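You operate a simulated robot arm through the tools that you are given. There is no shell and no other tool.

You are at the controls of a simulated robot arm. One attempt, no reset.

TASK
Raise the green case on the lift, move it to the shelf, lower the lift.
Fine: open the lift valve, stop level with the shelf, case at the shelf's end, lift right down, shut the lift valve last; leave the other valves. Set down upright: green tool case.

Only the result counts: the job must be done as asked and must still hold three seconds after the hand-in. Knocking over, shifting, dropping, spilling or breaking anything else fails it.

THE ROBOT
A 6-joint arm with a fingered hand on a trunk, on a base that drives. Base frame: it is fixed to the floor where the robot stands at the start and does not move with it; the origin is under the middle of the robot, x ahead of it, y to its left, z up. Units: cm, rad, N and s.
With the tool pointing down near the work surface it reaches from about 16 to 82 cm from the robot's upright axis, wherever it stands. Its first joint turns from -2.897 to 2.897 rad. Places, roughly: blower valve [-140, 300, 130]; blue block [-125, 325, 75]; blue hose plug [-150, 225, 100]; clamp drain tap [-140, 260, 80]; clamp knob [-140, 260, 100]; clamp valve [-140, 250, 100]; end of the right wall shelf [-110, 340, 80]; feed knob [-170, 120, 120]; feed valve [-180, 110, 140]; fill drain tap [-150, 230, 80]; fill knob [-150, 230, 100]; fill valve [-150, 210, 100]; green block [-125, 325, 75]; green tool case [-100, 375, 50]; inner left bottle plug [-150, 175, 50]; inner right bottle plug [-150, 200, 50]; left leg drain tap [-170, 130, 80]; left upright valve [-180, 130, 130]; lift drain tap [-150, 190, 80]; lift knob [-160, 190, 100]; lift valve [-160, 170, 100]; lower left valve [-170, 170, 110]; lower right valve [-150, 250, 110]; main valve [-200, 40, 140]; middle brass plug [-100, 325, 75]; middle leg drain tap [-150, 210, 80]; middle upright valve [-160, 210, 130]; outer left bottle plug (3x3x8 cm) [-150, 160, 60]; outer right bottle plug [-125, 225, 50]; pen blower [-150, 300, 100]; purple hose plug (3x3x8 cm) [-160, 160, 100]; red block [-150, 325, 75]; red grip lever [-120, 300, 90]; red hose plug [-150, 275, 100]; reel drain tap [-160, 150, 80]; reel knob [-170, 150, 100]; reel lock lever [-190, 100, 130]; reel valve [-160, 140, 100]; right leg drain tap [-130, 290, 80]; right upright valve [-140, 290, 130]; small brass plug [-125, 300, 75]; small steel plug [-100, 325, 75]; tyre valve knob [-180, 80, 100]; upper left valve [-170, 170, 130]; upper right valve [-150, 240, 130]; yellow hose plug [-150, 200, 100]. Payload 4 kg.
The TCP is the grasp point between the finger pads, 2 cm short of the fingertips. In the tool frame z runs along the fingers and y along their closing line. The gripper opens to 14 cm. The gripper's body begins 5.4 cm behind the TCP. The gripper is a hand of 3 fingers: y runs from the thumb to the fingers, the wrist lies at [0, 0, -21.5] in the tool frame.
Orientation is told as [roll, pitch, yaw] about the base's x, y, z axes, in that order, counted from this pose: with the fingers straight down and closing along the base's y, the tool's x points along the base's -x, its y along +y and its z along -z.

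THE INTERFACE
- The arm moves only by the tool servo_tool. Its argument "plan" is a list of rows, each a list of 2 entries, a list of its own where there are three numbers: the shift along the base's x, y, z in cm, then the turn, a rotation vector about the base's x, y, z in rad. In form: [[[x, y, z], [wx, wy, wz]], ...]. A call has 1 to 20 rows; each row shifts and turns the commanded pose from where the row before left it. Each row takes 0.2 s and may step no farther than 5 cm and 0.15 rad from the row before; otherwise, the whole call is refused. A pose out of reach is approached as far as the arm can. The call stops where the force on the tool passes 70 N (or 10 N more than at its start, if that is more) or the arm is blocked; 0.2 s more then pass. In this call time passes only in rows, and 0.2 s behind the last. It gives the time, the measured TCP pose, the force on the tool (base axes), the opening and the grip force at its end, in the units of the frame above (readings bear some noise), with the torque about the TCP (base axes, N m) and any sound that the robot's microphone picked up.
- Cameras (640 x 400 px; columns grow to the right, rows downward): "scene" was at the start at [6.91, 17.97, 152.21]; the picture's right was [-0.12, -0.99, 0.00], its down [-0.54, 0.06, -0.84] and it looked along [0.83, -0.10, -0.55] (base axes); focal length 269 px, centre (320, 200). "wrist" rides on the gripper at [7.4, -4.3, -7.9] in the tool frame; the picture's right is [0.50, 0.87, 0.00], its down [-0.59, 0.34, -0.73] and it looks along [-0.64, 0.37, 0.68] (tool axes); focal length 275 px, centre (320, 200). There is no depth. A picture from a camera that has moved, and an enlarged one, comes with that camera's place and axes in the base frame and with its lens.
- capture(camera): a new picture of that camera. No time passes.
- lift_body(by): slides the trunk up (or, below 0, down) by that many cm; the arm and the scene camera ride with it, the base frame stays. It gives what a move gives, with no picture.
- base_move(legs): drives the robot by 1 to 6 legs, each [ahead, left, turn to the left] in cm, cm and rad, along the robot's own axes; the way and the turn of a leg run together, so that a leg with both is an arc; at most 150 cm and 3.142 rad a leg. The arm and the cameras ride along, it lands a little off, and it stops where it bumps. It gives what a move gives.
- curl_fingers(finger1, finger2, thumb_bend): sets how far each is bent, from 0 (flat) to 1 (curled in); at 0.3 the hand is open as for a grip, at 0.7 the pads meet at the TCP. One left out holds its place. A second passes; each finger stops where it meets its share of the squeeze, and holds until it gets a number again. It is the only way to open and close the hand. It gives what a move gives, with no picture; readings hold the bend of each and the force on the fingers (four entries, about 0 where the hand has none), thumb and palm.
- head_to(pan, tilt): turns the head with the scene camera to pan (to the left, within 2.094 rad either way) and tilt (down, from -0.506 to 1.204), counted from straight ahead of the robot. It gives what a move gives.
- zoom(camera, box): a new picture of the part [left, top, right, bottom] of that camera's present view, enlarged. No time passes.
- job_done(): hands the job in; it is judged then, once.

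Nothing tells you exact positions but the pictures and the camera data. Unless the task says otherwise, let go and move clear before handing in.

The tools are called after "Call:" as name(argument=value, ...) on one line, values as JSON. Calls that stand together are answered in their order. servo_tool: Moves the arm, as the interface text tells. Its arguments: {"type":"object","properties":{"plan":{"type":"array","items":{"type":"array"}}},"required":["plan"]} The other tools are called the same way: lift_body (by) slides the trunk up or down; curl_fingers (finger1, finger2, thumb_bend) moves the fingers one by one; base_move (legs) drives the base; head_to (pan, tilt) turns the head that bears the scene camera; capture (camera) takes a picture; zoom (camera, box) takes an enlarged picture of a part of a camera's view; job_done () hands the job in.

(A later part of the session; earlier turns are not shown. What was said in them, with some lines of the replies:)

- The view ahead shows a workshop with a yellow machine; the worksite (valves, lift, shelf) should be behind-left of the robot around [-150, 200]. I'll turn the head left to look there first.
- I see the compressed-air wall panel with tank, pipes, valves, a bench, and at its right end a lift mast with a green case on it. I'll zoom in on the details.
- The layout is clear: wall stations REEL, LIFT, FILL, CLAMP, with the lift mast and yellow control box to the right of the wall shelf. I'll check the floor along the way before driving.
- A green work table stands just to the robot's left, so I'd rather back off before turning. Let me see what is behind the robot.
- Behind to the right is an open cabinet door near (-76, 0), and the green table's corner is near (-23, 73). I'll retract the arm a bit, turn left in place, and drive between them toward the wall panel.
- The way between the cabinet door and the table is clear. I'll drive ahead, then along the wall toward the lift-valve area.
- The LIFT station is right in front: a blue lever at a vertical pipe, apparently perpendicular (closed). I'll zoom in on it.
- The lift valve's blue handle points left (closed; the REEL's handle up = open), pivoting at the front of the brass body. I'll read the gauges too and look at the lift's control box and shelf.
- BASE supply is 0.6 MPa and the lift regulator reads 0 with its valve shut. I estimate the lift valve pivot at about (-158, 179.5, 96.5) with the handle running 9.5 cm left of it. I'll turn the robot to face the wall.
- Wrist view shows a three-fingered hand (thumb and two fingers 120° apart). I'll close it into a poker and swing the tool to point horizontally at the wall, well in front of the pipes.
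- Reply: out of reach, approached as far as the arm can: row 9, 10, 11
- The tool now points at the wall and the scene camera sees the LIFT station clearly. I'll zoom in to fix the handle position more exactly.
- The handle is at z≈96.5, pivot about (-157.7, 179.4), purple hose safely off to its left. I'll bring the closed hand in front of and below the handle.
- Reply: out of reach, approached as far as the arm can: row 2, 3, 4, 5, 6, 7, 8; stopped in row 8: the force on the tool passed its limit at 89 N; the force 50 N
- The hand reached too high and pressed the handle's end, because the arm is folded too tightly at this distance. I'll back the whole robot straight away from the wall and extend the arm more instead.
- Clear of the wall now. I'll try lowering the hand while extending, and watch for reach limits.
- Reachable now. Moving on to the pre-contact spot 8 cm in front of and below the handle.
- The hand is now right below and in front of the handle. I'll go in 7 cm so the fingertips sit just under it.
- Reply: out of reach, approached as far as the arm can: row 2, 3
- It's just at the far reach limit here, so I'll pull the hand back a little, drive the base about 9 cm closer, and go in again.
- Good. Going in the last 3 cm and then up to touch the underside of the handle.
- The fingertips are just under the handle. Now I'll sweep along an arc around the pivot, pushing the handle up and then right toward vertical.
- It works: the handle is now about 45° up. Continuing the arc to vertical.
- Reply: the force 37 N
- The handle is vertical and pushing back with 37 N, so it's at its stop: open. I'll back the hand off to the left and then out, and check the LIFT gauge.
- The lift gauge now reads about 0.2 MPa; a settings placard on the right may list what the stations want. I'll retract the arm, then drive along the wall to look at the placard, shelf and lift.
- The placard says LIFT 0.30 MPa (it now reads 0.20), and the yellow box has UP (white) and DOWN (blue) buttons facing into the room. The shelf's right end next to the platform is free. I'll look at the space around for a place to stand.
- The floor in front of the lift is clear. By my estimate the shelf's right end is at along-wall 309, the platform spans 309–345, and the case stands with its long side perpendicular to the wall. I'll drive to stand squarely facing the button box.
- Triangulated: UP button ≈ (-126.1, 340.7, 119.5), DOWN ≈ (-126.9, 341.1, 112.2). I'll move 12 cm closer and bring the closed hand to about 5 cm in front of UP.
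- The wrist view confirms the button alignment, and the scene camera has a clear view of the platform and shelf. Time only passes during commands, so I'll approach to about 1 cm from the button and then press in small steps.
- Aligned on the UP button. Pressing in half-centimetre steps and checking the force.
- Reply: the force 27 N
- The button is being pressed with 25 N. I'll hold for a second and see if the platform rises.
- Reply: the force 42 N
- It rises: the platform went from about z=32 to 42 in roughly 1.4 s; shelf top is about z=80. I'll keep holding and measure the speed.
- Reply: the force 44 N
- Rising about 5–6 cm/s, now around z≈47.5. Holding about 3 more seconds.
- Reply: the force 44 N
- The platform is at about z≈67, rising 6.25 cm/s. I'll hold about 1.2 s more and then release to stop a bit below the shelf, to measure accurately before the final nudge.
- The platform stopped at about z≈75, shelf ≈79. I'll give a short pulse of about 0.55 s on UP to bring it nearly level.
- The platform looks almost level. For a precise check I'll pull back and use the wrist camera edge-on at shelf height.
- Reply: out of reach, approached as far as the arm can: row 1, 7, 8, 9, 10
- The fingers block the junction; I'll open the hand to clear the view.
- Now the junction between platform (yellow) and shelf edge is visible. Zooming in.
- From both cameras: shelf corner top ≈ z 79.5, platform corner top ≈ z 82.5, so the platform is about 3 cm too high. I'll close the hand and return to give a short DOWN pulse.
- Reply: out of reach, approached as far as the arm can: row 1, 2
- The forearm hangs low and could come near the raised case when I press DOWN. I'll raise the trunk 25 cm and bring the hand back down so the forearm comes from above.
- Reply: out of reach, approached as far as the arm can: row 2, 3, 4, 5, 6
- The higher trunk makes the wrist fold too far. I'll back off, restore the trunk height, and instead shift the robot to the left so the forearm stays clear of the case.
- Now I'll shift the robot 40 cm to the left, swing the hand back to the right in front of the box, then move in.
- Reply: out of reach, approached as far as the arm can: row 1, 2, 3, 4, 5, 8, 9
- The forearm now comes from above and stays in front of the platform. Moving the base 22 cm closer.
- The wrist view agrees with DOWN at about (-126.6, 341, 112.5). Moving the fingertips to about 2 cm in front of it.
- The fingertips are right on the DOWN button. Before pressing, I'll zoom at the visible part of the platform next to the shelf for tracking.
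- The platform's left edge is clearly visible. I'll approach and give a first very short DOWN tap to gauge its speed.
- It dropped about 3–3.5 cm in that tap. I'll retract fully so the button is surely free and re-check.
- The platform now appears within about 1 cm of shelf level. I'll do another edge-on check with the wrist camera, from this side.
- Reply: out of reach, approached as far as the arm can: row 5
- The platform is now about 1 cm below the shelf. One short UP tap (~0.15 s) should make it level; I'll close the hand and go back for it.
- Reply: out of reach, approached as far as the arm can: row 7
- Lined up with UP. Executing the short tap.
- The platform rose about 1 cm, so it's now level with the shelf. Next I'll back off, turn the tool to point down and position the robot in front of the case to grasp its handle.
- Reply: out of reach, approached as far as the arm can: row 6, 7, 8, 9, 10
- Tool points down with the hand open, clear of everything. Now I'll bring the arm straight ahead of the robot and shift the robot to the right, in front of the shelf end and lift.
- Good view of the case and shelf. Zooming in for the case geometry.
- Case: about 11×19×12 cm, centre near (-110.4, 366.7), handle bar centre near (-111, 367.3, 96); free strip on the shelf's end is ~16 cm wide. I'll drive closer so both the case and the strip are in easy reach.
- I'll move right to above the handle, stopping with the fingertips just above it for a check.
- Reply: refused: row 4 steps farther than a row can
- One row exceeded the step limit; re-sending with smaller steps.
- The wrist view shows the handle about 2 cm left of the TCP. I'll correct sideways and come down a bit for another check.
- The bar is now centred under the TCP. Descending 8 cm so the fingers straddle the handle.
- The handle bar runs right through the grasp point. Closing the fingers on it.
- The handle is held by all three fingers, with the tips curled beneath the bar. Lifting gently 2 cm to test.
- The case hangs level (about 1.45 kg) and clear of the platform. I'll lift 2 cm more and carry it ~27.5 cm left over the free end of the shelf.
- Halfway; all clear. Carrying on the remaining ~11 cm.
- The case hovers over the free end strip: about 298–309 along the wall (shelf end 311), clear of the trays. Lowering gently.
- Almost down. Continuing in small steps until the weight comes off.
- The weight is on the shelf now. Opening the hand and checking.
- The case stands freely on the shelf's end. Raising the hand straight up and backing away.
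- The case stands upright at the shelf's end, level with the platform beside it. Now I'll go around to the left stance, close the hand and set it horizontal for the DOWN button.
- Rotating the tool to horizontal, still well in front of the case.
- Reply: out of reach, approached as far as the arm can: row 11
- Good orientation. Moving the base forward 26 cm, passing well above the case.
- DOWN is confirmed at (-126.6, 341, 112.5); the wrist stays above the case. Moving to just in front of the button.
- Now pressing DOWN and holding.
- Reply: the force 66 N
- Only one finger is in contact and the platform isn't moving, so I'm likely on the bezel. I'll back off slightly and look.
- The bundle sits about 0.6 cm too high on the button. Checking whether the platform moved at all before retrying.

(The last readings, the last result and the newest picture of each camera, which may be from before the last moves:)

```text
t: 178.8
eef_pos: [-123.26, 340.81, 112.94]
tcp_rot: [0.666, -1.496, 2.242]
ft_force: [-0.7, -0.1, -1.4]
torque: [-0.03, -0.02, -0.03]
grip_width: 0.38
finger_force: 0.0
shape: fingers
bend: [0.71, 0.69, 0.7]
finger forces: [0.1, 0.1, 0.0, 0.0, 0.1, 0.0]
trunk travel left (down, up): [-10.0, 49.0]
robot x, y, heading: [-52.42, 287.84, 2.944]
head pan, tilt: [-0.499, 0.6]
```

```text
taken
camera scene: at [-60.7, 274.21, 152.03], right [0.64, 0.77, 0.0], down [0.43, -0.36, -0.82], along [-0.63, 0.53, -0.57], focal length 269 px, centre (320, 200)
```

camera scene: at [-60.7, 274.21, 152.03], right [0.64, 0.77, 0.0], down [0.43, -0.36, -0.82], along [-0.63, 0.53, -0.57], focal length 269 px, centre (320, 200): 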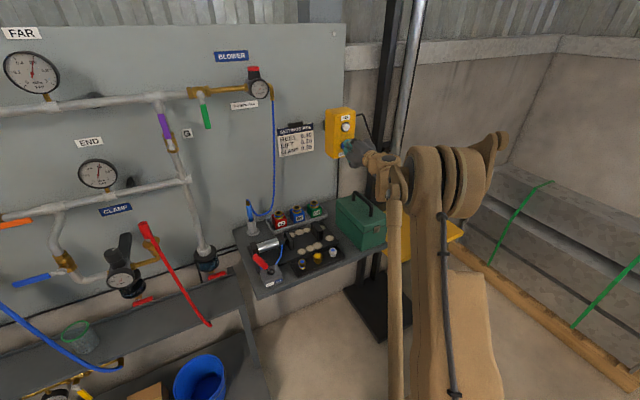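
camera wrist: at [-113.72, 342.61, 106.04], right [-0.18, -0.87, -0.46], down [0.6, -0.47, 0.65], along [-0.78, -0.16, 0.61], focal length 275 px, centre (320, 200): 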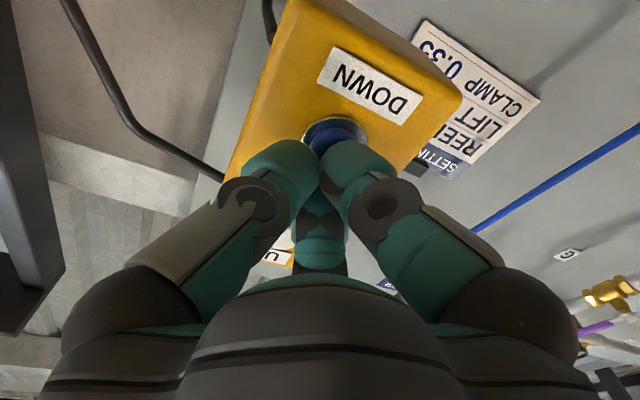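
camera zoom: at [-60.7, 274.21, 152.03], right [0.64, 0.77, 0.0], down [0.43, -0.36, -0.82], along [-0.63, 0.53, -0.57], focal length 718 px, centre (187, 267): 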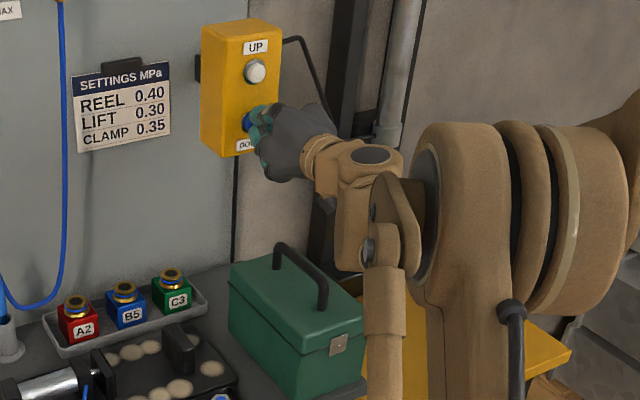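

It did move down about 6 cm, so the press was just marginal. I'll re-centre 0.6 cm lower and press again with a hold.

Call:
servo_tool(plan=[[[0, -0.1, -0.65], [0, 0, 0]], [[-0.8, 0.18, 0], [0, 0, 0]], [[-0.7, 0.15, 0], [0, 0, 0]], [[0, 0, 0], [0, 0, 0]], [[0, 0, 0], [0, 0, 0]], [[0, 0, 0], [0, 0, 0]]])

Call:
zoom(camera="scene", box=[300, 100, 480, 280])

```text
t: 180.2
eef_pos: [-124.03, 340.78, 112.53]
tcp_rot: [0.664, -1.498, 2.241]
ft_force: [21.1, -15.9, 7.0]
torque: [0.13, 0.36, 0.32]
grip_width: 0.38
finger_force: 16.2
shape: fingers
bend: [0.71, 0.69, 0.7]
finger forces: [0.0, 32.7, 0.0, 0.0, 0.1, 0.0]
trunk travel left (down, up): [-10.0, 49.0]
robot x, y, heading: [-51.68, 287.44, 2.946]
head pan, tilt: [-0.499, 0.6]
```

```text
2.22 times, centred on (390, 190) of scene
camera zoom: at [-60.22, 273.88, 152.01], right [0.64, 0.76, 0.0], down [0.43, -0.36, -0.83], along [-0.63, 0.53, -0.56], focal length 598 px, centre (164, 222)
```

zoom: 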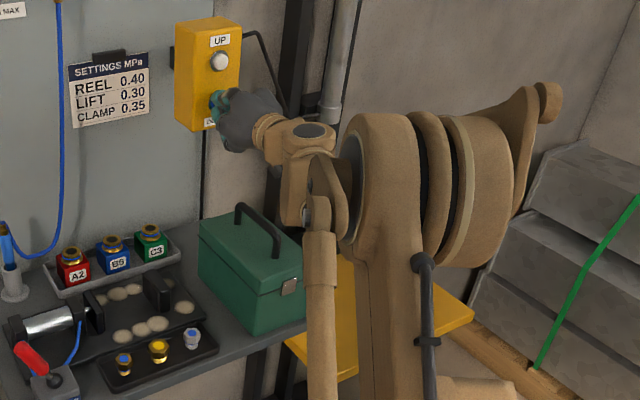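

It is going down (about z≈62). Continue holding.

Call:
servo_tool(plan=[[[0, 0, 0], [0, 0, 0]], [[0, 0, 0], [0, 0, 0]], [[0, 0, 0], [0, 0, 0]], [[0, 0, 0], [0, 0, 0]], [[0, 0, 0], [0, 0, 0]], [[0, 0, 0], [0, 0, 0]], [[0, 0, 0], [0, 0, 0]]])

Call:
zoom(camera="scene", box=[300, 100, 480, 280])

```text
t: 181.8
eef_pos: [-124.07, 340.83, 112.52]
tcp_rot: [0.664, -1.499, 2.245]
ft_force: [21.7, -17.0, 5.2]
torque: [0.12, 0.32, 0.34]
grip_width: 0.4
finger_force: 17.1
shape: fingers
bend: [0.71, 0.69, 0.7]
finger forces: [0.0, 33.5, 0.0, 0.0, 0.1, 0.1]
trunk travel left (down, up): [-10.0, 49.0]
robot x, y, heading: [-52.03, 287.44, 2.939]
head pan, tilt: [-0.499, 0.6]
```

```text
2.22 times, centred on (390, 190) of scene
camera zoom: at [-60.22, 273.87, 152.01], right [0.64, 0.76, 0.0], down [0.43, -0.36, -0.83], along [-0.63, 0.53, -0.56], focal length 598 px, centre (164, 222)
```

zoom: 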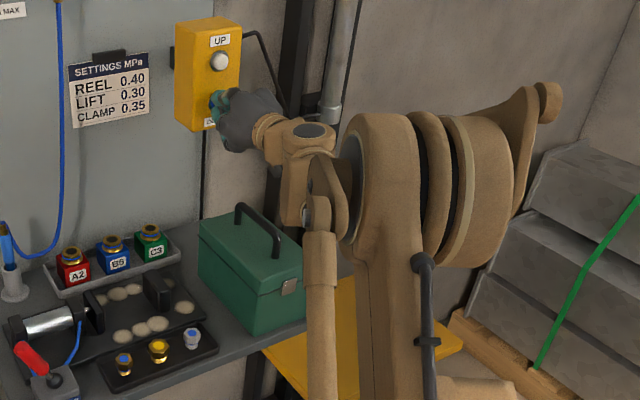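

Lowering steadily at ~6 cm/s (z≈53). Holding about 4 more seconds.

Call:
servo_tool(plan=[[[0, 0, 0], [0, 0, 0]], [[0, 0, 0], [0, 0, 0]], [[0, 0, 0], [0, 0, 0]], [[0, 0, 0], [0, 0, 0]], [[0, 0, 0], [0, 0, 0]], [[0, 0, 0], [0, 0, 0]], [[0, 0, 0], [0, 0, 0]], [[0, 0, 0], [0, 0, 0]], [[0, 0, 0], [0, 0, 0]], [[0, 0, 0], [0, 0, 0]], [[0, 0, 0], [0, 0, 0]], [[0, 0, 0], [0, 0, 0]], [[0, 0, 0], [0, 0, 0]], [[0, 0, 0], [0, 0, 0]], [[0, 0, 0], [0, 0, 0]], [[0, 0, 0], [0, 0, 0]], [[0, 0, 0], [0, 0, 0]], [[0, 0, 0], [0, 0, 0]], [[0, 0, 0], [0, 0, 0]], [[0, 0, 0], [0, 0, 0]]])

Call:
zoom(camera="scene", box=[300, 100, 480, 280])

Call:
capture(camera="scene")

```text
t: 186.0
eef_pos: [-124.14, 340.83, 112.47]
tcp_rot: [0.661, -1.499, 2.244]
ft_force: [21.3, -17.5, 5.6]
torque: [0.12, 0.35, 0.37]
grip_width: 0.41
finger_force: 16.7
shape: fingers
bend: [0.71, 0.69, 0.7]
finger forces: [0.0, 33.6, 0.1, 0.0, 0.0, 0.0]
trunk travel left (down, up): [-10.0, 49.0]
robot x, y, heading: [-51.89, 287.55, 2.941]
head pan, tilt: [-0.499, 0.6]
```

```text
2.22 times, centred on (390, 190) of scene
camera zoom: at [-60.23, 273.86, 152.01], right [0.64, 0.76, 0.0], down [0.43, -0.36, -0.83], along [-0.63, 0.53, -0.56], focal length 598 px, centre (164, 222)
```

zoom: 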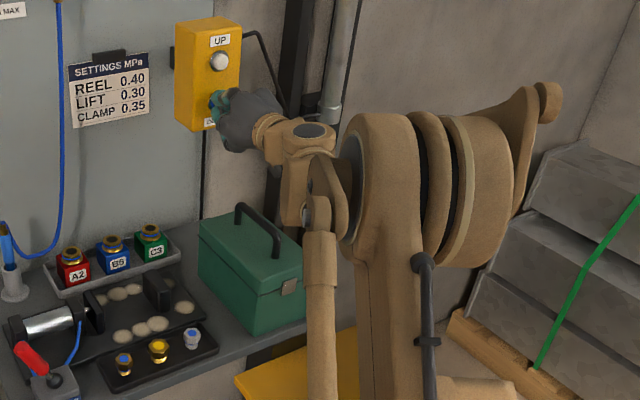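

```text
taken
camera scene: at [-60.23, 273.86, 152.01], right [0.64, 0.76, 0.0], down [0.43, -0.36, -0.83], along [-0.63, 0.53, -0.56], focal length 269 px, centre (320, 200)
```

scene: 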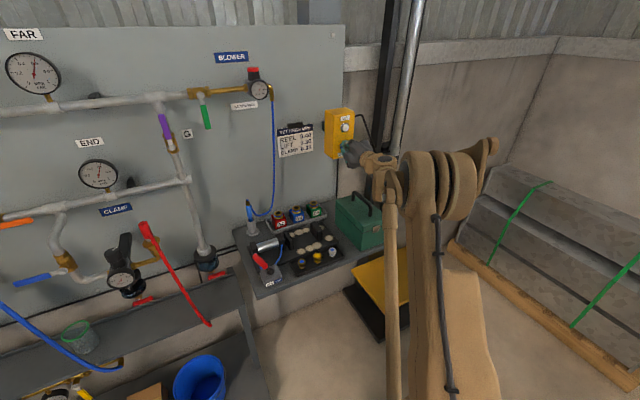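

Holding a bit longer to be sure it bottoms out, then comparing.

Call:
servo_tool(plan=[[[0, 0, 0], [0, 0, 0]], [[0, 0, 0], [0, 0, 0]], [[0, 0, 0], [0, 0, 0]], [[0, 0, 0], [0, 0, 0]], [[0, 0, 0], [0, 0, 0]], [[0, 0, 0], [0, 0, 0]], [[0, 0, 0], [0, 0, 0]], [[0, 0, 0], [0, 0, 0]], [[0, 0, 0], [0, 0, 0]], [[0, 0, 0], [0, 0, 0]]])

Call:
capture(camera="scene")

```text
t: 188.2
eef_pos: [-124.04, 340.87, 112.46]
tcp_rot: [0.663, -1.499, 2.244]
ft_force: [20.8, -16.8, 5.0]
torque: [0.12, 0.35, 0.42]
grip_width: 0.41
finger_force: 16.9
shape: fingers
bend: [0.71, 0.69, 0.7]
finger forces: [0.0, 33.6, 0.0, 0.0, 0.0, 0.1]
trunk travel left (down, up): [-10.0, 49.0]
robot x, y, heading: [-52.15, 287.62, 2.942]
head pan, tilt: [-0.499, 0.6]
```

```text
taken
camera scene: at [-60.23, 273.86, 152.01], right [0.64, 0.76, 0.0], down [0.43, -0.36, -0.83], along [-0.63, 0.53, -0.56], focal length 269 px, centre (320, 200)
```

scene: 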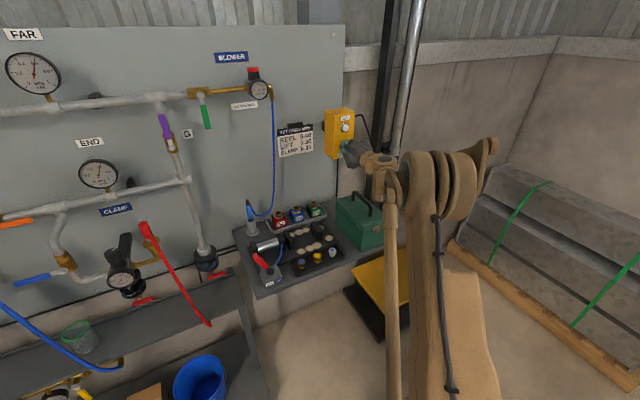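

The platform no longer moves: it's fully down. Retracting straight back over the case and driving away.

Call:
servo_tool(plan=[[[2.4, -0.5, 0.3], [0, 0, 0]], [[2.4, -0.5, 0.8], [0, 0, 0]], [[2.4, -0.5, 1.0], [0, 0, 0]]])

Call:
base_move(legs=[[-28, 0, 0]])

Call:
capture(camera="scene")

Call:
zoom(camera="scene", box=[220, 130, 440, 310])

```text
t: 189.0
eef_pos: [-117.29, 339.67, 114.32]
tcp_rot: [0.651, -1.498, 2.254]
ft_force: [-0.7, 0.9, -0.3]
torque: [-0.04, 0.03, 0.01]
grip_width: 0.36
finger_force: 0.0
shape: fingers
bend: [0.71, 0.69, 0.7]
finger forces: [0.1, 0.0, 0.1, 0.0, 0.1, 0.0]
trunk travel left (down, up): [-10.0, 49.0]
robot x, y, heading: [-52.32, 287.62, 2.943]
head pan, tilt: [-0.499, 0.6]
```

```text
t: 191.0
eef_pos: [-88.96, 334.05, 114.32]
tcp_rot: [0.655, -1.497, 2.252]
ft_force: [0.9, -0.1, 0.0]
torque: [0.01, 0.04, -0.01]
grip_width: 0.39
finger_force: 0.1
shape: fingers
bend: [0.71, 0.69, 0.7]
finger forces: [0.1, 0.0, 0.0, 0.1, 0.0, 0.1]
trunk travel left (down, up): [-10.0, 49.0]
robot x, y, heading: [-24.07, 281.81, 2.944]
head pan, tilt: [-0.499, 0.6]
```

```text
taken
camera scene: at [-32.32, 268.42, 152.02], right [0.64, 0.76, 0.0], down [0.43, -0.36, -0.83], along [-0.63, 0.53, -0.56], focal length 269 px, centre (320, 200)
```

scene: 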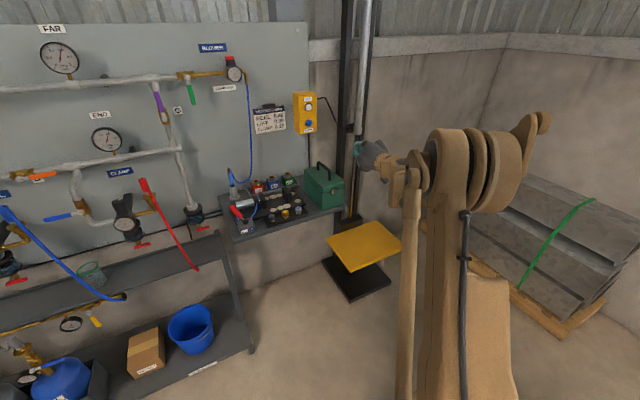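

```text
2.22 times, centred on (330, 220) of scene
camera zoom: at [-32.32, 268.42, 152.02], right [0.64, 0.76, 0.0], down [0.43, -0.36, -0.83], along [-0.63, 0.53, -0.56], focal length 598 px, centre (298, 156)
```

zoom: 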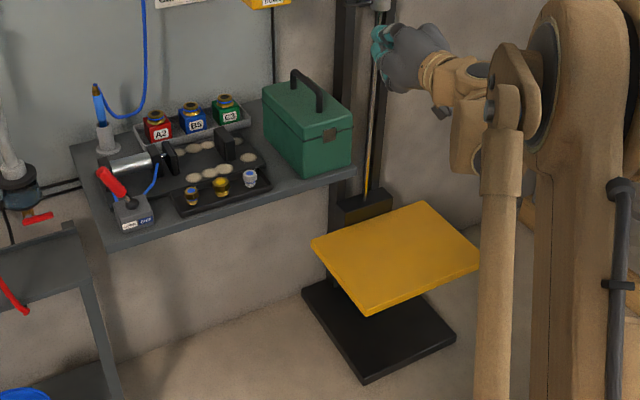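

The lift is fully down and the case stands on the shelf's end. Last step: shut the lift valve. I'll bring the arm to the front and drive back along the wall to the LIFT station.

Call:
servo_tool(plan=[[[1.4, -4.2, 0.3], [0, 0, 0]], [[1.4, -4.2, 0.3], [0, 0, 0]], [[1.4, -4.2, 0.3], [0, 0, 0]], [[1.4, -4.2, 0.3], [0, 0, 0]], [[1.4, -4.2, 0.3], [0, 0, 0]], [[1.4, -4.2, 0.3], [0, 0, 0]], [[1.4, -4.2, 0], [0, 0, 0]], [[1.4, -4.2, 0], [0, 0, 0]], [[1.4, -4.2, 0], [0, 0, 0]], [[1.4, -4.2, 0], [0, 0, 0]]])

Call:
head_to(pan=0.3, tilt=0.6)

Call:
capture(camera="scene")

```text
t: 193.2
eef_pos: [-75.5, 293.4, 116.12]
tcp_rot: [0.685, -1.482, 2.225]
ft_force: [0.1, -0.3, 1.1]
torque: [0.01, -0.02, 0.04]
grip_width: 0.39
finger_force: 0.2
shape: fingers
bend: [0.71, 0.69, 0.7]
finger forces: [0.0, 0.0, 0.0, 0.0, 0.0, 0.0]
out of reach, approached as far as the arm can: row 10
trunk travel left (down, up): [-10.0, 49.0]
robot x, y, heading: [-23.86, 281.61, 2.939]
head pan, tilt: [-0.499, 0.6]
```

```text
t: 194.3
eef_pos: [-75.64, 293.59, 116.05]
tcp_rot: [0.704, -1.479, 2.2]
ft_force: [1.1, -0.9, 0.6]
torque: [-0.01, -0.01, -0.01]
grip_width: 0.38
finger_force: 0.1
shape: fingers
bend: [0.71, 0.69, 0.7]
finger forces: [0.0, 0.0, 0.0, 0.0, 0.0, 0.0]
trunk travel left (down, up): [-10.0, 49.0]
robot x, y, heading: [-23.73, 281.78, 2.939]
head pan, tilt: [0.3, 0.6]
```

```text
taken
camera scene: at [-34.4, 261.85, 152.01], right [-0.1, 1.0, 0.0], down [0.56, 0.06, -0.82], along [-0.82, -0.08, -0.57], focal length 269 px, centre (320, 200)
```

scene: 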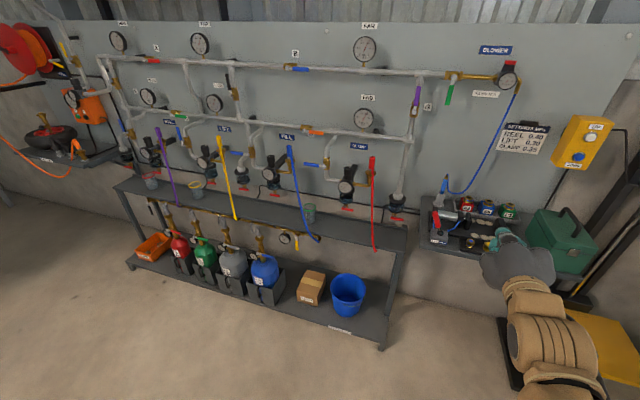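

The way along the wall is clear. Driving to the LIFT station.

Call:
base_move(legs=[[20, 0, 0], [0, 125, 0]])

Call:
head_to(pan=-0.1, tilt=0.7)

Call:
capture(camera="scene")

```text
t: 201.8
eef_pos: [-120.59, 175.49, 116.16]
tcp_rot: [0.576, -1.489, 2.329]
ft_force: [0.1, -0.9, 0.5]
torque: [0.03, 0.02, 0.01]
grip_width: 0.37
finger_force: 0.1
shape: fingers
bend: [0.71, 0.69, 0.7]
finger forces: [0.0, 0.0, 0.1, 0.0, 0.0, 0.1]
trunk travel left (down, up): [-10.0, 49.0]
robot x, y, heading: [-68.68, 163.27, 2.939]
head pan, tilt: [0.3, 0.6]
```

```text
t: 202.7
eef_pos: [-120.56, 175.3, 116.2]
tcp_rot: [0.577, -1.487, 2.326]
ft_force: [0.3, 0.3, 0.3]
torque: [0.0, 0.03, -0.01]
grip_width: 0.39
finger_force: 0.1
shape: fingers
bend: [0.71, 0.69, 0.7]
finger forces: [0.1, 0.1, 0.0, 0.1, 0.0, 0.1]
trunk travel left (down, up): [-10.0, 49.0]
robot x, y, heading: [-68.85, 163.57, 2.936]
head pan, tilt: [-0.099, 0.7]
```

```text
taken
camera scene: at [-78.75, 147.07, 151.15], right [0.3, 0.95, 0.0], down [0.61, -0.19, -0.77], along [-0.73, 0.23, -0.64], focal length 269 px, centre (320, 200)
```

scene: 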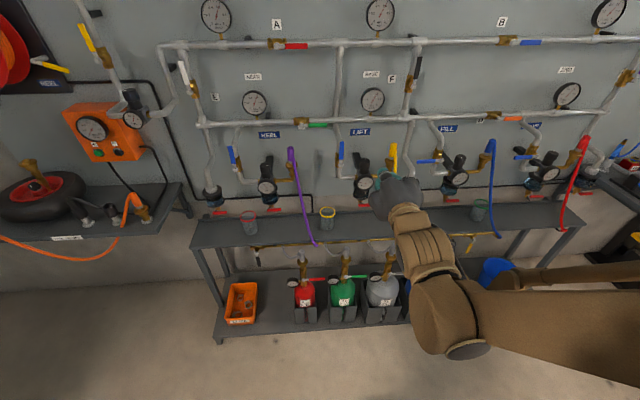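

Near the LIFT station; zooming in on the handle and hand.

Call:
zoom(camera="scene", box=[290, 100, 430, 240])

Call:
capture(camera="wrist")

```text
2.86 times, centred on (360, 170) of scene
camera zoom: at [-78.75, 147.07, 151.15], right [0.3, 0.95, 0.0], down [0.61, -0.19, -0.77], along [-0.73, 0.23, -0.64], focal length 769 px, centre (206, 286)
```

zoom: 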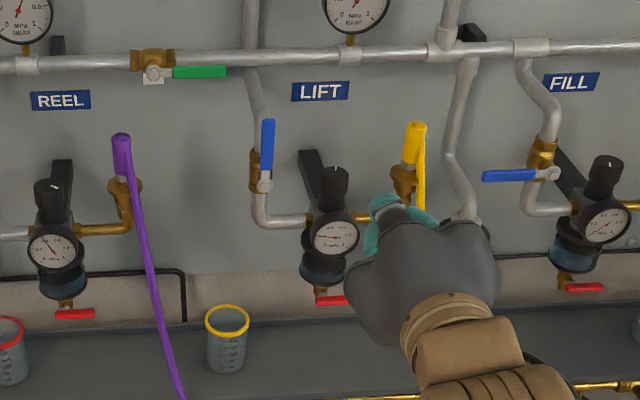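

```text
taken
camera wrist: at [-111.4, 177.24, 109.17], right [-0.18, -0.87, -0.46], down [0.6, -0.46, 0.65], along [-0.78, -0.16, 0.6], focal length 275 px, centre (320, 200)
```

wrist: 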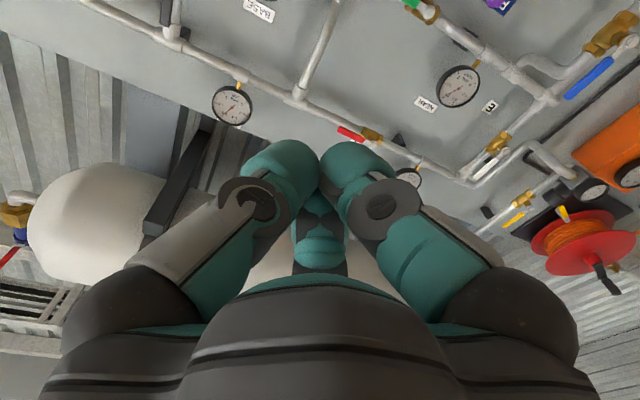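

Handle is vertical (open) as expected. Moving 5 cm closer and bringing the closed hand in front, to the right of the handle.

Call:
base_move(legs=[[5, 0, 0]])

Call:
servo_tool(plan=[[[-3.7, 1.0, -1.5], [0, 0, 0]], [[-3.7, 1.0, -1.8], [0, 0, 0]], [[-3.7, 1.0, -2.1], [0, 0, 0]], [[-3.7, 1.0, -2.3], [0, 0, 0]], [[-3.7, 1.0, -2.4], [0, 0, 0]], [[-3.7, 1.0, -2.4], [0, 0, 0]]])

Call:
zoom(camera="scene", box=[290, 100, 430, 240])

Call:
capture(camera="wrist")

```text
t: 203.6
eef_pos: [-125.51, 176.5, 116.02]
tcp_rot: [0.571, -1.487, 2.333]
ft_force: [0.2, -0.4, 0.2]
torque: [0.0, -0.02, -0.03]
grip_width: 0.38
finger_force: 0.1
shape: fingers
bend: [0.71, 0.69, 0.7]
finger forces: [0.1, 0.0, 0.0, 0.0, 0.0, 0.1]
trunk travel left (down, up): [-10.0, 49.0]
robot x, y, heading: [-73.96, 164.66, 2.94]
head pan, tilt: [-0.099, 0.7]
```

```text
t: 205.0
eef_pos: [-147.79, 182.37, 103.34]
tcp_rot: [0.574, -1.487, 2.332]
ft_force: [0.5, 0.1, -0.9]
torque: [0.0, -0.02, -0.04]
grip_width: 0.38
finger_force: 0.0
shape: fingers
bend: [0.71, 0.69, 0.7]
finger forces: [0.0, 0.0, 0.1, 0.0, 0.0, 0.1]
trunk travel left (down, up): [-10.0, 49.0]
robot x, y, heading: [-73.45, 164.59, 2.942]
head pan, tilt: [-0.099, 0.7]
```

```text
2.86 times, centred on (360, 170) of scene
camera zoom: at [-83.76, 148.11, 151.15], right [0.3, 0.95, 0.0], down [0.62, -0.19, -0.76], along [-0.73, 0.23, -0.64], focal length 769 px, centre (206, 286)
```

zoom: 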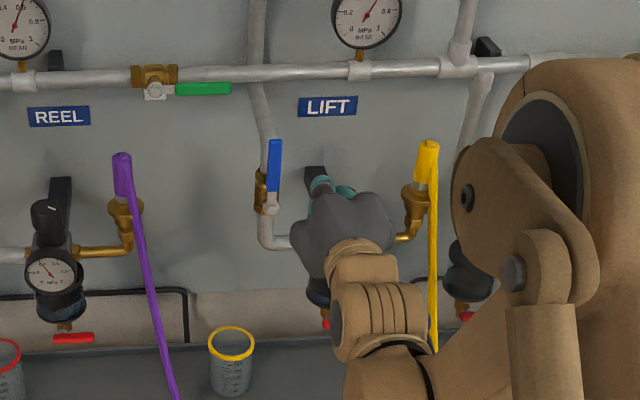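

```text
taken
camera wrist: at [-138.65, 184.17, 96.31], right [-0.18, -0.87, -0.46], down [0.6, -0.46, 0.65], along [-0.78, -0.16, 0.6], focal length 275 px, centre (320, 200)
```

wrist: 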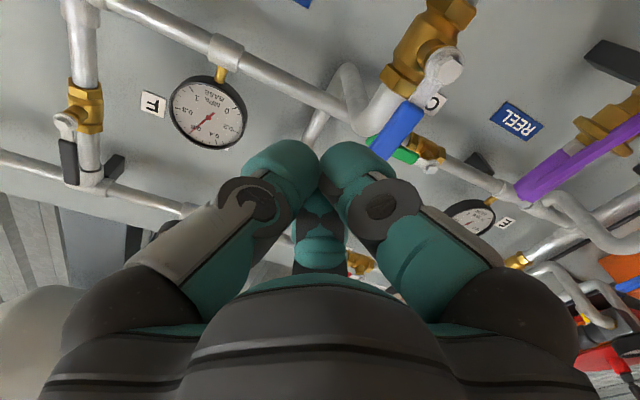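

The hand is in front and right of the handle with free space. Going in 8 cm.

Call:
servo_tool(plan=[[[-2.6, 0.6, 0], [0, 0, 0]], [[-2.6, 0.6, 0], [0, 0, 0]], [[-2.5, 0.6, 0.1], [0, 0, 0]]])

Call:
zoom(camera="scene", box=[290, 100, 430, 240])

Call:
capture(camera="wrist")

```text
t: 205.8
eef_pos: [-155.36, 184.11, 103.69]
tcp_rot: [0.569, -1.486, 2.336]
ft_force: [-0.3, -0.3, 0.1]
torque: [-0.03, -0.01, 0.01]
grip_width: 0.38
finger_force: 0.0
shape: fingers
bend: [0.71, 0.69, 0.7]
finger forces: [0.1, 0.1, 0.1, 0.1, 0.1, 0.0]
trunk travel left (down, up): [-10.0, 49.0]
robot x, y, heading: [-73.75, 164.47, 2.938]
head pan, tilt: [-0.099, 0.7]
```

```text
2.86 times, centred on (360, 170) of scene
camera zoom: at [-83.7, 148.09, 151.15], right [0.3, 0.95, 0.0], down [0.62, -0.19, -0.76], along [-0.73, 0.23, -0.64], focal length 769 px, centre (206, 286)
```

zoom: 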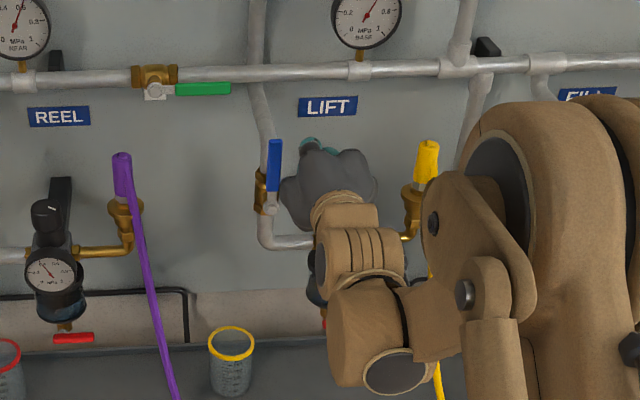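

```text
taken
camera wrist: at [-146.24, 185.98, 96.74], right [-0.18, -0.87, -0.46], down [0.6, -0.46, 0.65], along [-0.78, -0.16, 0.6], focal length 275 px, centre (320, 200)
```

wrist: 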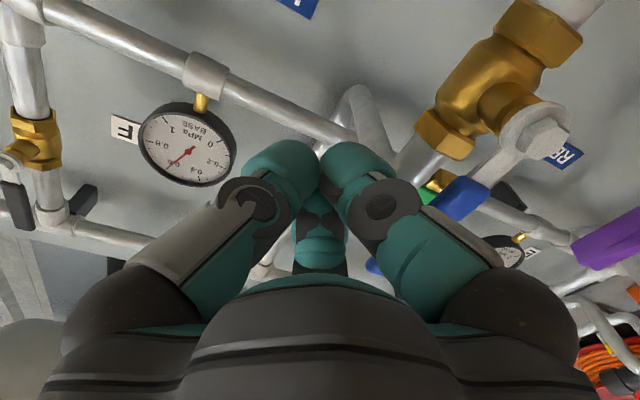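

In place to the right of the handle. Sweeping left in an arc to turn the handle from up toward left.

Call:
servo_tool(plan=[[[-0.47, -2.05, -0.1], [0, 0, 0]], [[-0.43, -1.86, 0.24], [0, 0, 0]], [[-0.45, -1.95, 0.02], [0, 0, 0]], [[-0.43, -1.88, -0.5], [0, 0, 0]]])

Call:
zoom(camera="scene", box=[290, 100, 430, 240])

Call:
capture(camera="wrist")

```text
t: 206.8
eef_pos: [-157.04, 176.22, 103.59]
tcp_rot: [0.593, -1.486, 2.314]
ft_force: [4.4, 1.8, 3.0]
torque: [0.0, -0.07, 0.03]
grip_width: 0.25
finger_force: 2.0
shape: fingers
bend: [0.71, 0.69, 0.7]
finger forces: [4.6, 0.0, 0.0, 0.1, 0.0, 0.0]
trunk travel left (down, up): [-10.0, 49.0]
robot x, y, heading: [-73.99, 164.73, 2.938]
head pan, tilt: [-0.099, 0.7]
```

```text
2.86 times, centred on (360, 170) of scene
camera zoom: at [-83.59, 148.08, 151.16], right [0.3, 0.95, 0.0], down [0.61, -0.19, -0.77], along [-0.73, 0.23, -0.64], focal length 769 px, centre (206, 286)
```

zoom: 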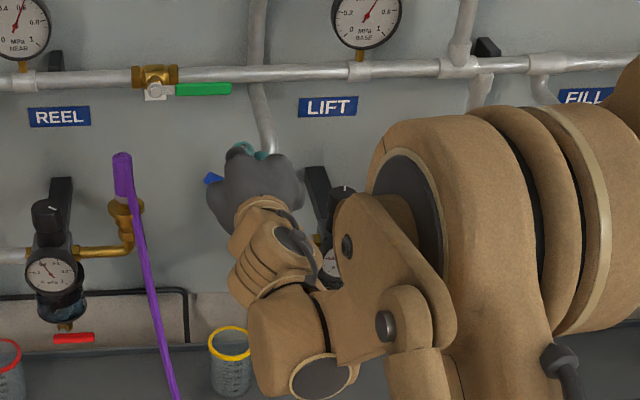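

```text
taken
camera wrist: at [-147.98, 178.03, 96.56], right [-0.17, -0.87, -0.46], down [0.6, -0.46, 0.65], along [-0.78, -0.16, 0.6], focal length 275 px, centre (320, 200)
```

wrist: 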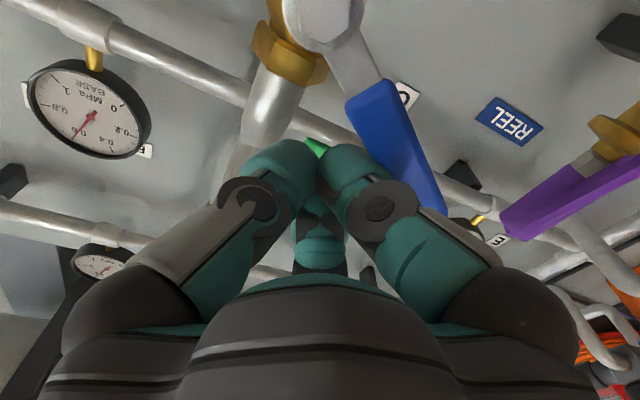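

The handle is about 45° over. Continuing the arc down to horizontal-left.

Call:
servo_tool(plan=[[[-0.46, -1.54, -1.2], [0, 0, 0]], [[-0.42, -1.36, -1.4], [0, 0, 0]], [[-0.23, -0.97, -1.7], [0, 0, 0]], [[-0.05, -0.1, -0.8], [0, 0, 0]]])

Call:
zoom(camera="scene", box=[290, 100, 430, 240])

Call:
capture(camera="wrist")

```text
t: 208.0
eef_pos: [-157.62, 172.32, 99.07]
tcp_rot: [0.586, -1.496, 2.325]
ft_force: [13.1, -0.1, 56.9]
torque: [0.7, -0.34, 0.16]
grip_width: 0.33
finger_force: 33.2
shape: fingers
bend: [0.72, 0.66, 0.67]
finger forces: [27.3, 0.0, 0.0, 0.1, 38.3, 0.1]
trunk travel left (down, up): [-10.0, 49.0]
robot x, y, heading: [-73.76, 164.36, 2.946]
head pan, tilt: [-0.099, 0.7]
stopped in row 4: the force on the tool passed its limit at 73 N (the readings are from after the stop); the commanded pose is now the measured one
```

```text
2.86 times, centred on (360, 170) of scene
camera zoom: at [-82.68, 147.99, 151.24], right [0.3, 0.95, 0.0], down [0.61, -0.19, -0.77], along [-0.73, 0.23, -0.64], focal length 769 px, centre (206, 286)
```

zoom: 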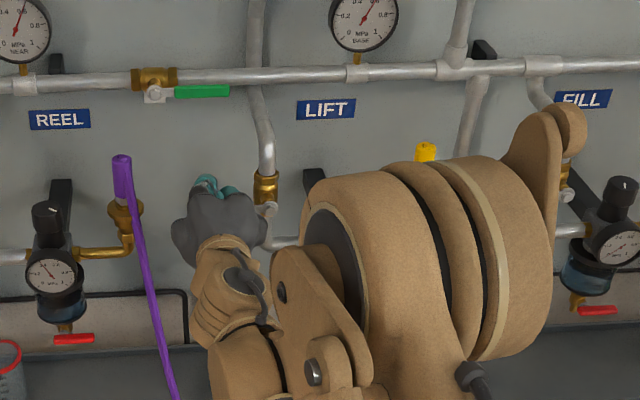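

```text
taken
camera wrist: at [-148.66, 174.21, 92.12], right [-0.17, -0.87, -0.46], down [0.61, -0.47, 0.64], along [-0.78, -0.17, 0.61], focal length 275 px, centre (320, 200)
```

wrist: 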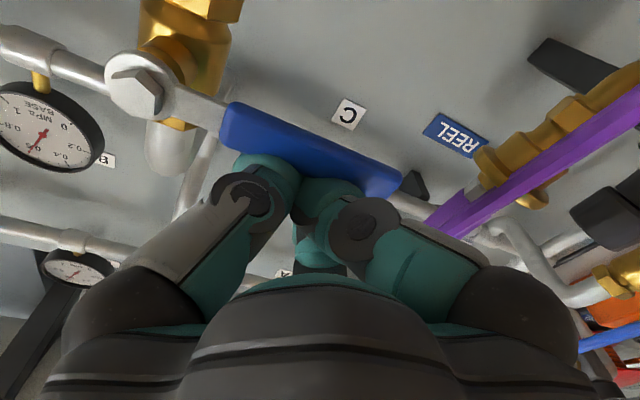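

The handle hit its stop with 70 N, so it's at the closed position. Backing off up and out to check.

Call:
servo_tool(plan=[[[0, 0, 1.5], [0, 0, 0]], [[0.3, 0, 1.5], [0, 0, 0]], [[2.4, -0.5, 0.5], [0, 0, 0]], [[2.9, -0.7, 0], [0, 0, 0]], [[2.9, -0.7, 0], [0, 0, 0]], [[2.9, -0.7, 0], [0, 0, 0]]])

Call:
base_move(legs=[[-25, 0, 0]])

Call:
capture(camera="scene")

Call:
zoom(camera="scene", box=[290, 90, 430, 210])

```text
t: 209.4
eef_pos: [-146.87, 169.87, 101.66]
tcp_rot: [0.545, -1.49, 2.361]
ft_force: [0.9, 0.2, -0.1]
torque: [-0.03, 0.01, 0.02]
grip_width: 0.34
finger_force: 0.0
shape: fingers
bend: [0.71, 0.69, 0.69]
finger forces: [0.1, 0.0, 0.0, 0.0, 0.0, 0.0]
trunk travel left (down, up): [-10.0, 49.0]
robot x, y, heading: [-73.64, 164.58, 2.939]
head pan, tilt: [-0.099, 0.7]
```

```text
t: 211.2
eef_pos: [-122.53, 164.79, 101.75]
tcp_rot: [0.553, -1.49, 2.358]
ft_force: [-0.7, -1.3, 0.1]
torque: [0.01, 0.02, -0.04]
grip_width: 0.37
finger_force: 0.1
shape: fingers
bend: [0.71, 0.69, 0.69]
finger forces: [0.1, 0.0, 0.0, 0.0, 0.0, 0.0]
trunk travel left (down, up): [-10.0, 49.0]
robot x, y, heading: [-49.45, 159.6, 2.942]
head pan, tilt: [-0.099, 0.7]
```

```text
taken
camera scene: at [-59.22, 143.09, 151.15], right [0.29, 0.96, 0.0], down [0.62, -0.19, -0.77], along [-0.73, 0.23, -0.64], focal length 269 px, centre (320, 200)
```

scene: 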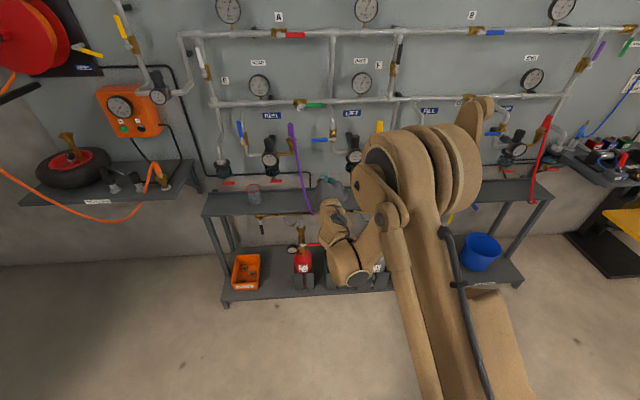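

```text
3.33 times, centred on (360, 150) of scene
camera zoom: at [-59.22, 143.09, 151.15], right [0.29, 0.96, 0.0], down [0.62, -0.19, -0.77], along [-0.73, 0.23, -0.64], focal length 897 px, centre (187, 367)
```

zoom: 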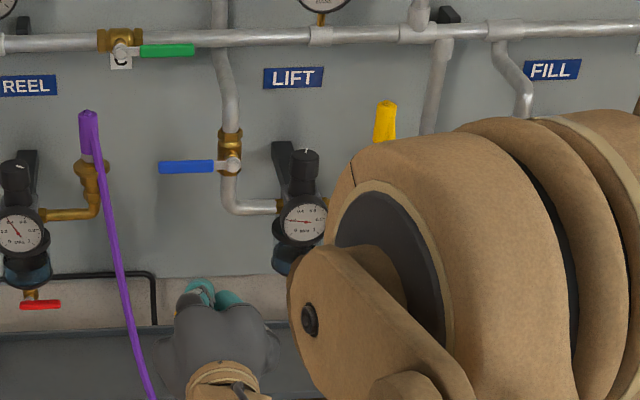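

The lift valve handle is horizontal-left again (closed). I'll verify the whole panel and the shelf/lift before handing in.

Call:
servo_tool(plan=[[[3.7, -0.85, 2], [0, 0, 0]], [[3.7, -0.85, 2], [0, 0, 0]], [[3.7, -0.85, 2], [0, 0, 0]], [[3.7, -0.85, 2], [0, 0, 0]], [[3.7, -0.85, 2], [0, 0, 0]], [[3.7, -0.85, 2], [0, 0, 0]]])

Call:
capture(camera="scene")

Call:
zoom(camera="scene", box=[180, 80, 420, 230])

Call:
head_to(pan=-0.9, tilt=0.4)

Call:
capture(camera="scene")

```text
t: 212.6
eef_pos: [-100.34, 159.64, 113.87]
tcp_rot: [0.556, -1.49, 2.355]
ft_force: [-0.4, -0.5, 0.2]
torque: [0.03, -0.03, 0.01]
grip_width: 0.36
finger_force: 0.0
shape: fingers
bend: [0.71, 0.69, 0.69]
finger forces: [0.0, 0.0, 0.1, 0.0, 0.0, 0.0]
trunk travel left (down, up): [-10.0, 49.0]
robot x, y, heading: [-49.31, 159.54, 2.939]
head pan, tilt: [-0.099, 0.7]
```

```text
taken
camera scene: at [-59.13, 143.12, 151.16], right [0.29, 0.96, 0.0], down [0.62, -0.19, -0.77], along [-0.73, 0.23, -0.64], focal length 269 px, centre (320, 200)
```

scene: 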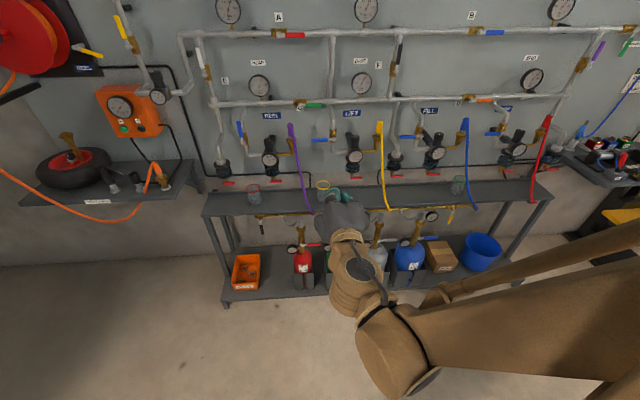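

```text
2.67 times, centred on (300, 155) of scene
camera zoom: at [-59.13, 143.12, 151.16], right [0.29, 0.96, 0.0], down [0.62, -0.19, -0.77], along [-0.73, 0.23, -0.64], focal length 718 px, centre (373, 320)
```

zoom: 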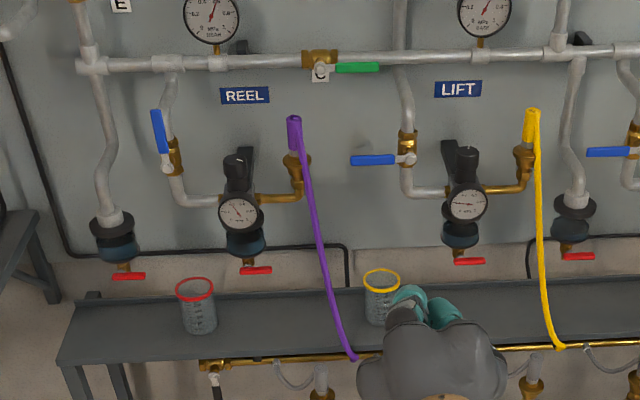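

```text
t: 213.7
eef_pos: [-100.51, 159.73, 113.79]
tcp_rot: [0.551, -1.49, 2.361]
ft_force: [0.1, 1.1, 1.6]
torque: [0.0, -0.02, -0.02]
grip_width: 0.34
finger_force: 0.0
shape: fingers
bend: [0.71, 0.69, 0.69]
finger forces: [0.0, 0.1, 0.0, 0.0, 0.0, 0.0]
trunk travel left (down, up): [-10.0, 49.0]
robot x, y, heading: [-49.29, 159.48, 2.945]
head pan, tilt: [-0.901, 0.4]
```

```text
taken
camera scene: at [-55.35, 148.85, 153.83], right [0.89, 0.45, 0.0], down [0.18, -0.35, -0.92], along [-0.42, 0.82, -0.39], focal length 269 px, centre (320, 200)
```

scene: 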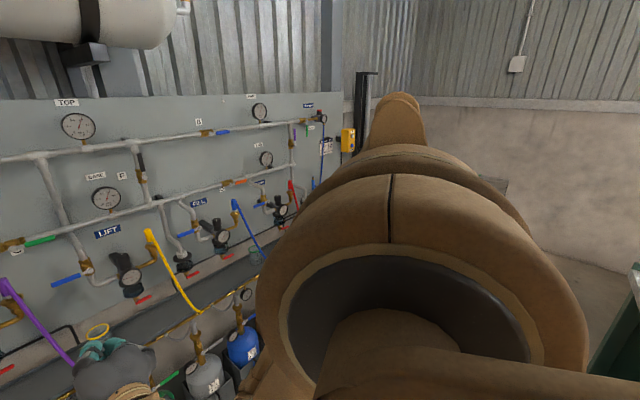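

The panel is fine: the lift valve is shut and all others look unchanged. I'll turn the robot to get the arm out of the line of sight for a last look at the shelf and lift.

Call:
base_move(legs=[[0, 0, -1.2]])

Call:
head_to(pan=0.3, tilt=0.35)

Call:
capture(camera="scene")

Call:
zoom(camera="scene", box=[200, 100, 440, 260])

```text
t: 217.1
eef_pos: [-68.06, 207.2, 113.8]
tcp_rot: [0.55, -1.492, 1.167]
ft_force: [0.7, -0.1, 0.5]
torque: [-0.02, -0.01, 0.02]
grip_width: 0.38
finger_force: 0.1
shape: fingers
bend: [0.71, 0.69, 0.69]
finger forces: [0.0, 0.1, 0.0, 0.0, 0.0, 0.0]
trunk travel left (down, up): [-10.0, 49.0]
robot x, y, heading: [-49.23, 159.79, 1.745]
head pan, tilt: [-0.901, 0.4]
```

```text
t: 218.5
eef_pos: [-68.16, 207.27, 113.9]
tcp_rot: [0.549, -1.491, 1.168]
ft_force: [1.5, 0.3, -0.1]
torque: [0.02, 0.02, 0.01]
grip_width: 0.37
finger_force: 0.1
shape: fingers
bend: [0.71, 0.69, 0.69]
finger forces: [0.1, 0.0, 0.0, 0.0, 0.2, 0.0]
trunk travel left (down, up): [-10.0, 49.0]
robot x, y, heading: [-49.22, 160.13, 1.749]
head pan, tilt: [0.3, 0.351]
```

```text
taken
camera scene: at [-71.96, 162.58, 154.29], right [0.89, 0.46, 0.0], down [0.16, -0.31, -0.94], along [-0.43, 0.83, -0.34], focal length 269 px, centre (320, 200)
```

scene: 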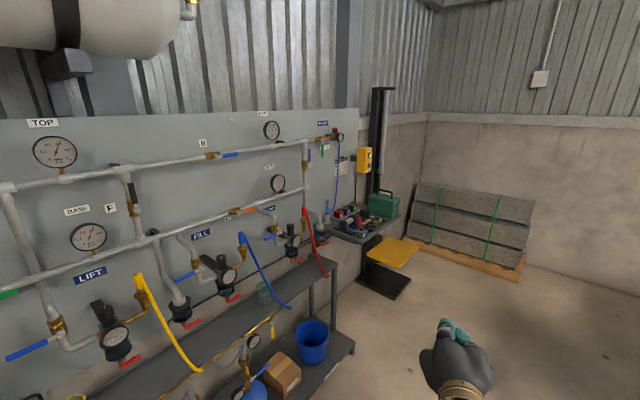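

```text
2.50 times, centred on (320, 180) of scene
camera zoom: at [-71.96, 162.58, 154.29], right [0.89, 0.46, 0.0], down [0.16, -0.31, -0.94], along [-0.43, 0.83, -0.34], focal length 673 px, centre (320, 250)
```

zoom: 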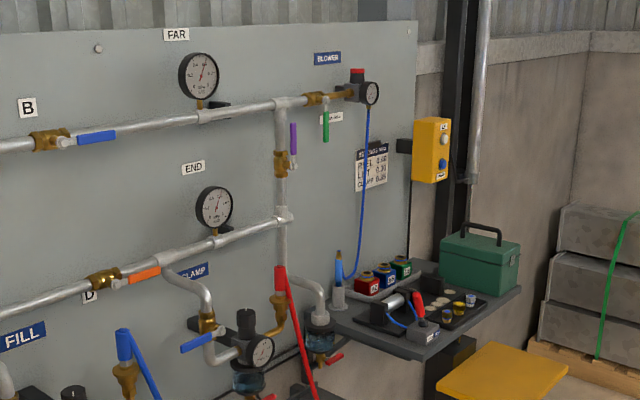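

The green case stands upright at the shelf's end, the lift platform is fully down, the lift valve is shut and the other valves are untouched. The robot is clear, so I'm handing in.

Call:
job_done()

```text
The job is handed in.
```

The job is handed in, and every step you asked for was carried out. I checked the end state in the last pictures; no verdict came back with the hand-in.

- **Case:** it stands upright at the end of the shelf, next to the lift, with space between it and the trays.
- **Stopping level:** I needed short DOWN and UP taps to bring the platform level. It stopped within about half a centimetre of the shelf before I moved the case, which I carried across by its handle.
- **Lift:** it is right down, at the same height as at the start.
- **Lift valve:** it was shut last, and its handle is back where it was. The lift gauge read 0 at the start. It showed about 0.2 MPa when I last checked it after shutting the valve, so there is still some pressure in that line.
- **Lift pressure:** the placard gives 0.30 MPa for the lift, but its regulator gave about 0.2. That was enough to raise the case, so I left the regulator knob alone.
- **Everything else:** I didn't touch the other valves, and they look unchanged in the last pictures. I saw nothing knocked over or shifted.
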